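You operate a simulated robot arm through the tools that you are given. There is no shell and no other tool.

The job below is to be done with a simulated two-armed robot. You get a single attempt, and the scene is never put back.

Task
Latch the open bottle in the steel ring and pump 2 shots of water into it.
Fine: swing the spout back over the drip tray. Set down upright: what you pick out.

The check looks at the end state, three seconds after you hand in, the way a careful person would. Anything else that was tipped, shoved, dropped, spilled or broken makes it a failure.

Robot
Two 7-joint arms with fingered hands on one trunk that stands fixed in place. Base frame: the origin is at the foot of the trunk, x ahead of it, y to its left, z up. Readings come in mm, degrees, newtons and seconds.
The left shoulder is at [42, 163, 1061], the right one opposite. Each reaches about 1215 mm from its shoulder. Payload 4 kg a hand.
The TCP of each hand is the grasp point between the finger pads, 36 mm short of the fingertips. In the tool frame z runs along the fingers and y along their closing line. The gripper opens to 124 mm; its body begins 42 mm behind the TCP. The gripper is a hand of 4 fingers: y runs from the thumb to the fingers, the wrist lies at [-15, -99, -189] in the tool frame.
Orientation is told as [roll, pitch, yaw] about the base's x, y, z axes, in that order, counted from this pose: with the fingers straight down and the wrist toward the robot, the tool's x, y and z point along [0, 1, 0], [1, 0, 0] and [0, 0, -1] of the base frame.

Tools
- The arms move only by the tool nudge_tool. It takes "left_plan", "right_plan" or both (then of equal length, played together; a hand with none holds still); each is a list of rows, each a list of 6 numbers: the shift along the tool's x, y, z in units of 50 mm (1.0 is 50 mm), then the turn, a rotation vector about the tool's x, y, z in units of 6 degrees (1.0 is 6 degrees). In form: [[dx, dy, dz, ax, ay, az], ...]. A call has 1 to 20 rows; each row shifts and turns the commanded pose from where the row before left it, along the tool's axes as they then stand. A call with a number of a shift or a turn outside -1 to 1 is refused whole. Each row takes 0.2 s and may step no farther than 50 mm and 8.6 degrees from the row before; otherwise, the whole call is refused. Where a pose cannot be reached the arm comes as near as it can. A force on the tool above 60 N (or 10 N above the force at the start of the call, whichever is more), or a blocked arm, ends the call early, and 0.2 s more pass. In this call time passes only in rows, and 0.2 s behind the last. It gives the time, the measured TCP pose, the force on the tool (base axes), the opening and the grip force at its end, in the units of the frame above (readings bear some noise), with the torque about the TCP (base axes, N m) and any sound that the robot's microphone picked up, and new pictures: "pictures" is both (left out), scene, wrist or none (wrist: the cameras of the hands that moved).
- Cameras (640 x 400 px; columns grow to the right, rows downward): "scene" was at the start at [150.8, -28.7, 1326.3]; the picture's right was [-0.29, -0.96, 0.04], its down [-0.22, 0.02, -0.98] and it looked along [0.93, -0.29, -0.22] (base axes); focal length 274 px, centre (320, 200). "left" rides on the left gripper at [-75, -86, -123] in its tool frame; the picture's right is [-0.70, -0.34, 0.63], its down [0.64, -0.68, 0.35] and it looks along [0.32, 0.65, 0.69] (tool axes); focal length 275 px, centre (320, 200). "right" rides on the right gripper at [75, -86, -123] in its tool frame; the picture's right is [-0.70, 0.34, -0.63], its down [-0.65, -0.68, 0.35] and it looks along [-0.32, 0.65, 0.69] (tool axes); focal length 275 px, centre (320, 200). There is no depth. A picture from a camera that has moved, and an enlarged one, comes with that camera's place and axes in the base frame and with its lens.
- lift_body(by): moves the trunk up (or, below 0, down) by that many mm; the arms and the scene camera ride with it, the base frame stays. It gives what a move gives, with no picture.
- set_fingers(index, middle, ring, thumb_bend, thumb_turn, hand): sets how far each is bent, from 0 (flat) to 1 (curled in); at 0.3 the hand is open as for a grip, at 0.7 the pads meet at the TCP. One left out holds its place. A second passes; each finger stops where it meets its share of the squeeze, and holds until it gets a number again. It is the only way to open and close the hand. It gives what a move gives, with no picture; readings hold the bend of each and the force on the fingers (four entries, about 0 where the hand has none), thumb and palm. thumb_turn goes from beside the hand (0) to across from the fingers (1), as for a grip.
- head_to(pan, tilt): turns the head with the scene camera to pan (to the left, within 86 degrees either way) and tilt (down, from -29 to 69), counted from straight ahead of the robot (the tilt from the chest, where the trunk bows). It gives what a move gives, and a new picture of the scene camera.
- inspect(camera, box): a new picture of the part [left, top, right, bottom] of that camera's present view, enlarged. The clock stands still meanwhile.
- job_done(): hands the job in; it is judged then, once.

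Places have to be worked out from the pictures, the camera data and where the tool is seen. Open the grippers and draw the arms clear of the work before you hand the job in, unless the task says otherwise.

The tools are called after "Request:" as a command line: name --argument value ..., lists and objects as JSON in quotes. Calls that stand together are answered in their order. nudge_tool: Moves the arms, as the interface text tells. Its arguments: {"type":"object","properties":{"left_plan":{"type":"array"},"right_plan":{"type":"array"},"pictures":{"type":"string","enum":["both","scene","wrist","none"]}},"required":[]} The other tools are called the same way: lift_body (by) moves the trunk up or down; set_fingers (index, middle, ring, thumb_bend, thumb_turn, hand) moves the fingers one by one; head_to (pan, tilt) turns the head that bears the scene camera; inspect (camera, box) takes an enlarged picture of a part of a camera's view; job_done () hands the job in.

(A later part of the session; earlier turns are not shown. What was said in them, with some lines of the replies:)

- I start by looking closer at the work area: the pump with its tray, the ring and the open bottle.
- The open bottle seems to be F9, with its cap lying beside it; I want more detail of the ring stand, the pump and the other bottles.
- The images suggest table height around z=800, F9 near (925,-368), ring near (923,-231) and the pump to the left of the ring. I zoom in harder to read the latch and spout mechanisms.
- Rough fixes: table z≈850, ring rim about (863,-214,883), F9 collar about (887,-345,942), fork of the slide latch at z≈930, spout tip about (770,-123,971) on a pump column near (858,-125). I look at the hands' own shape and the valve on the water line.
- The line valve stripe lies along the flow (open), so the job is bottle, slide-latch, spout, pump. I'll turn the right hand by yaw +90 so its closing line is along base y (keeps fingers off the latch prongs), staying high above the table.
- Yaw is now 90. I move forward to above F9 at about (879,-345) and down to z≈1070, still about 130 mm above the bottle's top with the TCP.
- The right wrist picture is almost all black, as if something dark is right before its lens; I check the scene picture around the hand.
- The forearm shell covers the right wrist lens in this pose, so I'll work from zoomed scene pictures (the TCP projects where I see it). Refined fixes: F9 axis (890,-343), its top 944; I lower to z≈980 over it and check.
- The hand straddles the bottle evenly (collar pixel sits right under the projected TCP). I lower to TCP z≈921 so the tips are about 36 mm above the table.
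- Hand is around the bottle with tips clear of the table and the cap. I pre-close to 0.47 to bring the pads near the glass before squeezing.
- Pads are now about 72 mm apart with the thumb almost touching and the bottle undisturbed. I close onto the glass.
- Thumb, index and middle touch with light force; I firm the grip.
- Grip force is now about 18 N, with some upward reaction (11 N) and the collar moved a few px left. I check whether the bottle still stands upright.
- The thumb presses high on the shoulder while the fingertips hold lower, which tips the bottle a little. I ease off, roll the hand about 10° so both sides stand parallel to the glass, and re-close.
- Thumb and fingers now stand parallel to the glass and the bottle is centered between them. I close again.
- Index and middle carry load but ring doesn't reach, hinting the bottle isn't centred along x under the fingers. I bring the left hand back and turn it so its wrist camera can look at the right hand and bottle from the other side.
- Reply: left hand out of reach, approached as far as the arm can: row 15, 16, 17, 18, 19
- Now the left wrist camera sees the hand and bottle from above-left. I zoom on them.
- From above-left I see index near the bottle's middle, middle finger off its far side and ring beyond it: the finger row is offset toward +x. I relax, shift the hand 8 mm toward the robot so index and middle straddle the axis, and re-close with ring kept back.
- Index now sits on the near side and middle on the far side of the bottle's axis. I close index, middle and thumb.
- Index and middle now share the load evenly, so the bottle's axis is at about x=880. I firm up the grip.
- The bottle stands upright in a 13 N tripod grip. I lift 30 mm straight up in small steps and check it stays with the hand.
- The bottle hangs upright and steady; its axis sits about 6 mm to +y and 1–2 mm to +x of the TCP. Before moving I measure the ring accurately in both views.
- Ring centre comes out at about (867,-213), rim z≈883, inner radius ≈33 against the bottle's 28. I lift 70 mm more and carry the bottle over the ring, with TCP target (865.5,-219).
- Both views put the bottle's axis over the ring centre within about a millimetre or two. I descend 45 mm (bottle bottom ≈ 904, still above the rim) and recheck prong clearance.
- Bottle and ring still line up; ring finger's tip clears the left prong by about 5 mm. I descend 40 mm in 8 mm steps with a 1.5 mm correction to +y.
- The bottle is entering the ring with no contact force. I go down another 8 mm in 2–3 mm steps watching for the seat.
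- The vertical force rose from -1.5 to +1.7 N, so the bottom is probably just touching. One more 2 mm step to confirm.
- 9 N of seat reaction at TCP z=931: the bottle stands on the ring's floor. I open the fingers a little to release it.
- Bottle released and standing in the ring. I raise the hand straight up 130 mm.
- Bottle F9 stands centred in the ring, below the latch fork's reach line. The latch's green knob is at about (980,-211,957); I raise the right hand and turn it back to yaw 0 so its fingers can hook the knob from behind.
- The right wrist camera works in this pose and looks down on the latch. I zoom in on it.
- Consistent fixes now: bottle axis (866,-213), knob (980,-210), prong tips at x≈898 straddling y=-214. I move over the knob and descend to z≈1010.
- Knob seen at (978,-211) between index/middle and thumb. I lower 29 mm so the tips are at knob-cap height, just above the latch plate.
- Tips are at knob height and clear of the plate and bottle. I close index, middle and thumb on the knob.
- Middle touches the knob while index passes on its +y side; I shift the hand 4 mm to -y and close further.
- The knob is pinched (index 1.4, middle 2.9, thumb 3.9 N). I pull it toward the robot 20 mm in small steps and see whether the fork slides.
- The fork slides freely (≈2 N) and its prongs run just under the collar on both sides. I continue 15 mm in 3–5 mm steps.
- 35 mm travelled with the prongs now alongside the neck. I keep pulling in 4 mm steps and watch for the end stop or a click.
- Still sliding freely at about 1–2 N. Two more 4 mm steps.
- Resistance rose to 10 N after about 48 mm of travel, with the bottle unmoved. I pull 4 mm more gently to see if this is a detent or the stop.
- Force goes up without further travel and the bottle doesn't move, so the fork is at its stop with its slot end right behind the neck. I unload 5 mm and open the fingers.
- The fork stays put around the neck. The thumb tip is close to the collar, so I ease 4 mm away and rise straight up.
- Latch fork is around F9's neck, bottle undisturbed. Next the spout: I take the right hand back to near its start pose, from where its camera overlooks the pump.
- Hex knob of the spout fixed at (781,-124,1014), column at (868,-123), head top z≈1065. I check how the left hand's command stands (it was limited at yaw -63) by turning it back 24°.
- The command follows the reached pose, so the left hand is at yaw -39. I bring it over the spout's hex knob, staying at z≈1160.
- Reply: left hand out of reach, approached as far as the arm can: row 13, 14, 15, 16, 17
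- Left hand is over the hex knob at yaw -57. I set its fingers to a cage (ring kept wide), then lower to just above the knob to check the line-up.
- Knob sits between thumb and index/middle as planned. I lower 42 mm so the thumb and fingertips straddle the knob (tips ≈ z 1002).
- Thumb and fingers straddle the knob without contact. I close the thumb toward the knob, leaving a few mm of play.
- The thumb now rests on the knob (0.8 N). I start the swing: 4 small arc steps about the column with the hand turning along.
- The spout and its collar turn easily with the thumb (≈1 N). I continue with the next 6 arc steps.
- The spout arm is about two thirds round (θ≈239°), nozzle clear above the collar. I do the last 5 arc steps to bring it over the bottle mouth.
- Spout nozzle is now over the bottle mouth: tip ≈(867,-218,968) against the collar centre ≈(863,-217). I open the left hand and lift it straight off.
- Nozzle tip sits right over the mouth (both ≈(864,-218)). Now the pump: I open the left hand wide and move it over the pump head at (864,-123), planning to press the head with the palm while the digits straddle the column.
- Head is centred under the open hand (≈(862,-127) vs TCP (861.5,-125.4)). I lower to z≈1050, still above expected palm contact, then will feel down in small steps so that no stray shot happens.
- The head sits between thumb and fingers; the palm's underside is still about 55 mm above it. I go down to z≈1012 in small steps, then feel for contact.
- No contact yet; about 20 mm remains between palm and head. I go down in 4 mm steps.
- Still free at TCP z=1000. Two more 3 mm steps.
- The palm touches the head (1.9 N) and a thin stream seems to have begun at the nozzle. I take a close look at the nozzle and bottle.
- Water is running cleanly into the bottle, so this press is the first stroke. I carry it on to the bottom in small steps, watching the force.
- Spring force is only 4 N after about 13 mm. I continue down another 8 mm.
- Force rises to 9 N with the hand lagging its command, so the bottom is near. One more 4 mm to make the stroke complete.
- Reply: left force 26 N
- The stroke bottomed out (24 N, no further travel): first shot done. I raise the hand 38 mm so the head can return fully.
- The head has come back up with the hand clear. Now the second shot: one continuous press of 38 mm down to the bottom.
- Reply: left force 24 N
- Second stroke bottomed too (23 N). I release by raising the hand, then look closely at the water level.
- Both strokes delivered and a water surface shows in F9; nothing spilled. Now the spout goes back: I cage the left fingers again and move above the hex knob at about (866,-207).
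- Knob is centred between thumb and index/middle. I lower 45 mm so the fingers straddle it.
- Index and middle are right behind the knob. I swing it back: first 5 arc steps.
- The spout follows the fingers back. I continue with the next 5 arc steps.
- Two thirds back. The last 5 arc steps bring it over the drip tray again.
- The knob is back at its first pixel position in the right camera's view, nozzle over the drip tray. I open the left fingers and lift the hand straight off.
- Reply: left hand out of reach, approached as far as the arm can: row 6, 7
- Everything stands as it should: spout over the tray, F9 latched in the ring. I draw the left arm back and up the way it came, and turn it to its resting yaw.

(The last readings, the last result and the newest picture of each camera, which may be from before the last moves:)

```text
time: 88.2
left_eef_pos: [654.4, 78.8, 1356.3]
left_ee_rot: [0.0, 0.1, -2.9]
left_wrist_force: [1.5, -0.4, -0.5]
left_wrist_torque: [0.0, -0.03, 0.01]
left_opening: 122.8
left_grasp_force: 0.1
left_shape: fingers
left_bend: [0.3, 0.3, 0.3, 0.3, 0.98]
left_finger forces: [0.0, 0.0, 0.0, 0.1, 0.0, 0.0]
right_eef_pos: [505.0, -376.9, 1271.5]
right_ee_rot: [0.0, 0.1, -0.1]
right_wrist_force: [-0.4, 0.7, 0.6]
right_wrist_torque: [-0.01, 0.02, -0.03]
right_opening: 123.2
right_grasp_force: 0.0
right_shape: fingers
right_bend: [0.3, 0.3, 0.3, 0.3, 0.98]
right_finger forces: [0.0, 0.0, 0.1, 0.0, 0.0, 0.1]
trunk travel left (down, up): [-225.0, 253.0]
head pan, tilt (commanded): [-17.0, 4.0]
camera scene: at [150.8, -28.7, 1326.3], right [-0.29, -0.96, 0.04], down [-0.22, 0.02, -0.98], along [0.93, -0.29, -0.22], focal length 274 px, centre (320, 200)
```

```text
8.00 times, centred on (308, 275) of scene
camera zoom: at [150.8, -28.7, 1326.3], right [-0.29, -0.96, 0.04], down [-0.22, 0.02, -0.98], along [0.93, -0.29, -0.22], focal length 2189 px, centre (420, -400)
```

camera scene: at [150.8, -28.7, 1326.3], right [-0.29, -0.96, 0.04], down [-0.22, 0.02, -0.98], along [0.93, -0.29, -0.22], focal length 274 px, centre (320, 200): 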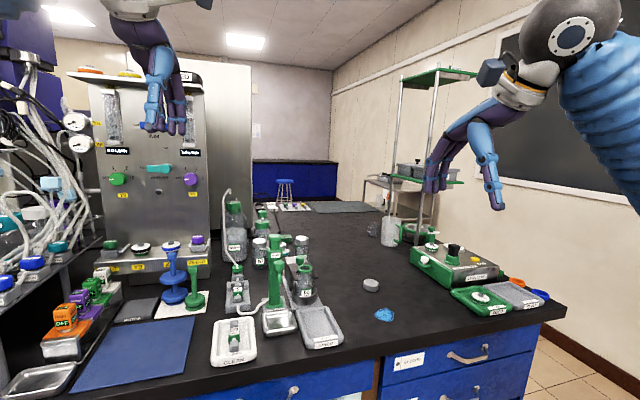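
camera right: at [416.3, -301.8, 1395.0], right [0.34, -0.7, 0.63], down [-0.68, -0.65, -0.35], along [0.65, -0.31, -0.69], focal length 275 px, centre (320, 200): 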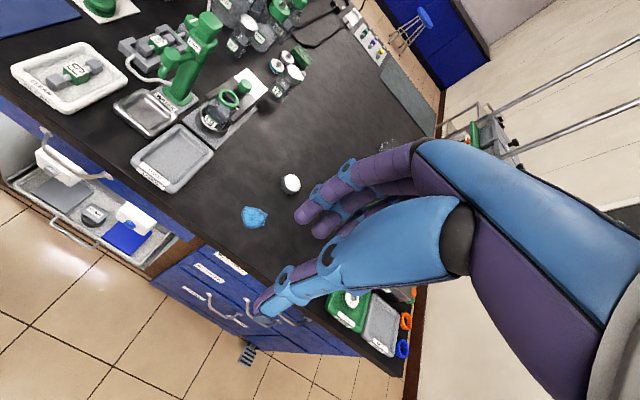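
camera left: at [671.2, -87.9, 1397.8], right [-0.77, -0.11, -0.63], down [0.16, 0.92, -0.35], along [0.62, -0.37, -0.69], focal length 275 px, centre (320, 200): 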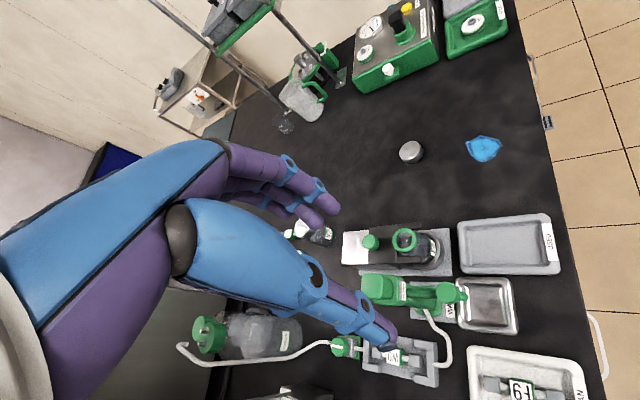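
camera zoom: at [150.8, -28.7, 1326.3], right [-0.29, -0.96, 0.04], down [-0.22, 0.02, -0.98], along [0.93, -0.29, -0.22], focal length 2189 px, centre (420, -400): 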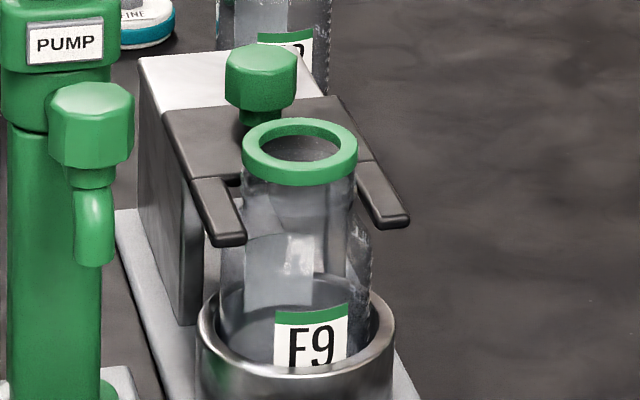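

All clear and both hands open. Before handing in I look once more, very closely, at the water in the bottle and the latch.

Request:
inspect --camera "scene" --box '[298, 262, 320, 290]'

Request:
inspect --camera "right" --box '[200, 95, 225, 125]'

Request:
inspect --camera "scene" --box '[220, 190, 255, 270]'

Request:
inspect --camera "scene" --box '[255, 280, 310, 345]'

```text
14.29 times, centred on (309, 276) of scene
camera zoom: at [150.8, -28.7, 1326.3], right [-0.29, -0.96, 0.04], down [-0.22, 0.02, -0.98], along [0.93, -0.29, -0.22], focal length 3909 px, centre (477, -886)
```

zoom: 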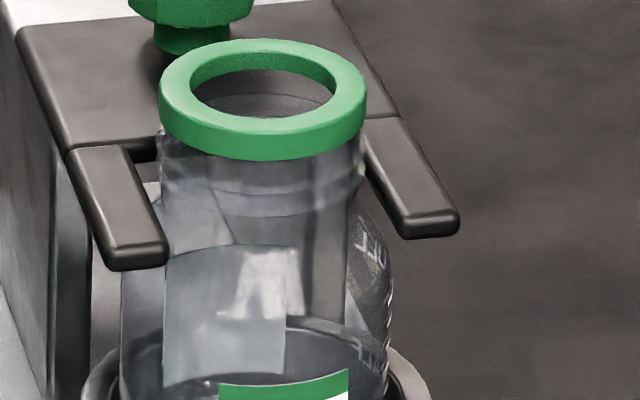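

```text
13.33 times, centred on (212, 110) of right
camera zoom: at [418.1, -301.7, 1394.3], right [0.34, -0.7, 0.63], down [-0.68, -0.65, -0.34], along [0.65, -0.32, -0.69], focal length 3670 px, centre (1753, 1400)
```

zoom: 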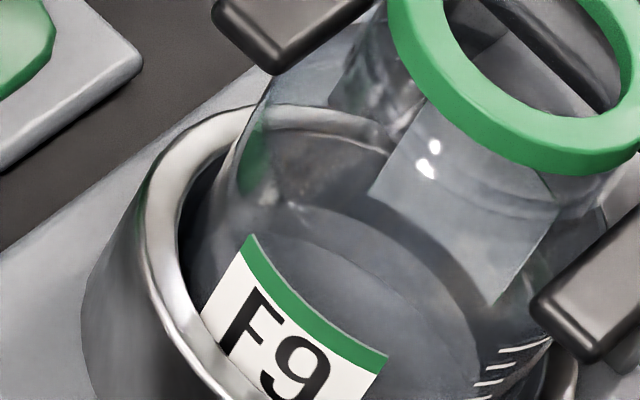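

```text
5.00 times, centred on (238, 230) of scene
camera zoom: at [150.8, -28.7, 1326.3], right [-0.29, -0.96, 0.04], down [-0.22, 0.02, -0.98], along [0.93, -0.29, -0.22], focal length 1368 px, centre (732, 50)
```

zoom: 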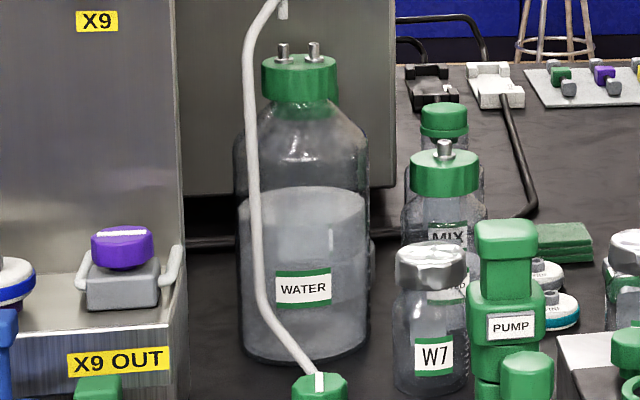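

```text
6.15 times, centred on (282, 312) of scene
camera zoom: at [150.8, -28.7, 1326.3], right [-0.29, -0.96, 0.04], down [-0.22, 0.02, -0.98], along [0.93, -0.29, -0.22], focal length 1684 px, centre (551, -492)
```

zoom: 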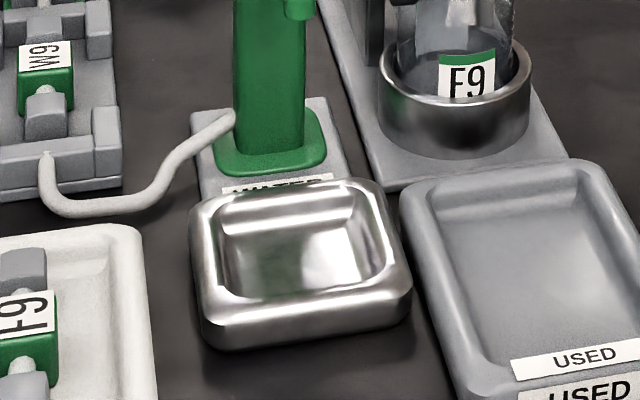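

The water surface lies at about z=876, some 17–19 mm above the bottle's bottom. F9 is upright with the fork round its neck, the spout is over the drip tray, and nothing else has moved or got wet. Both hands are open and clear, so I hand in.

Request:
job_done

```text
The job is handed in.
```

I latched the open bottle F9 in the steel ring, pumped two shots of water into it, and swung the spout back over the drip tray. The job is handed in, but I have not seen the verdict.

- **Latch:** I pulled the fork about 50 mm until it stopped, with its slot right behind F9's neck. No click was reported; I took the hard stop (17 N, no further travel) as latched.
- **Shots:** Both pump strokes went to the bottom (24 N and 23 N), with the head released fully after each. I saw the stream on the first stroke only. The surface now lies about 17–19 mm above the bottle's bottom, but I don't know the size of a shot, so the count of two rests on the two full strokes.
- **Spout:** It is back where it started, over the drip tray.
- **What I picked up:** I moved only the bottle, and it stands upright in the ring.
- **Everything else:** In the last pictures nothing else had moved or got wet. Both hands are open and clear of the bench.
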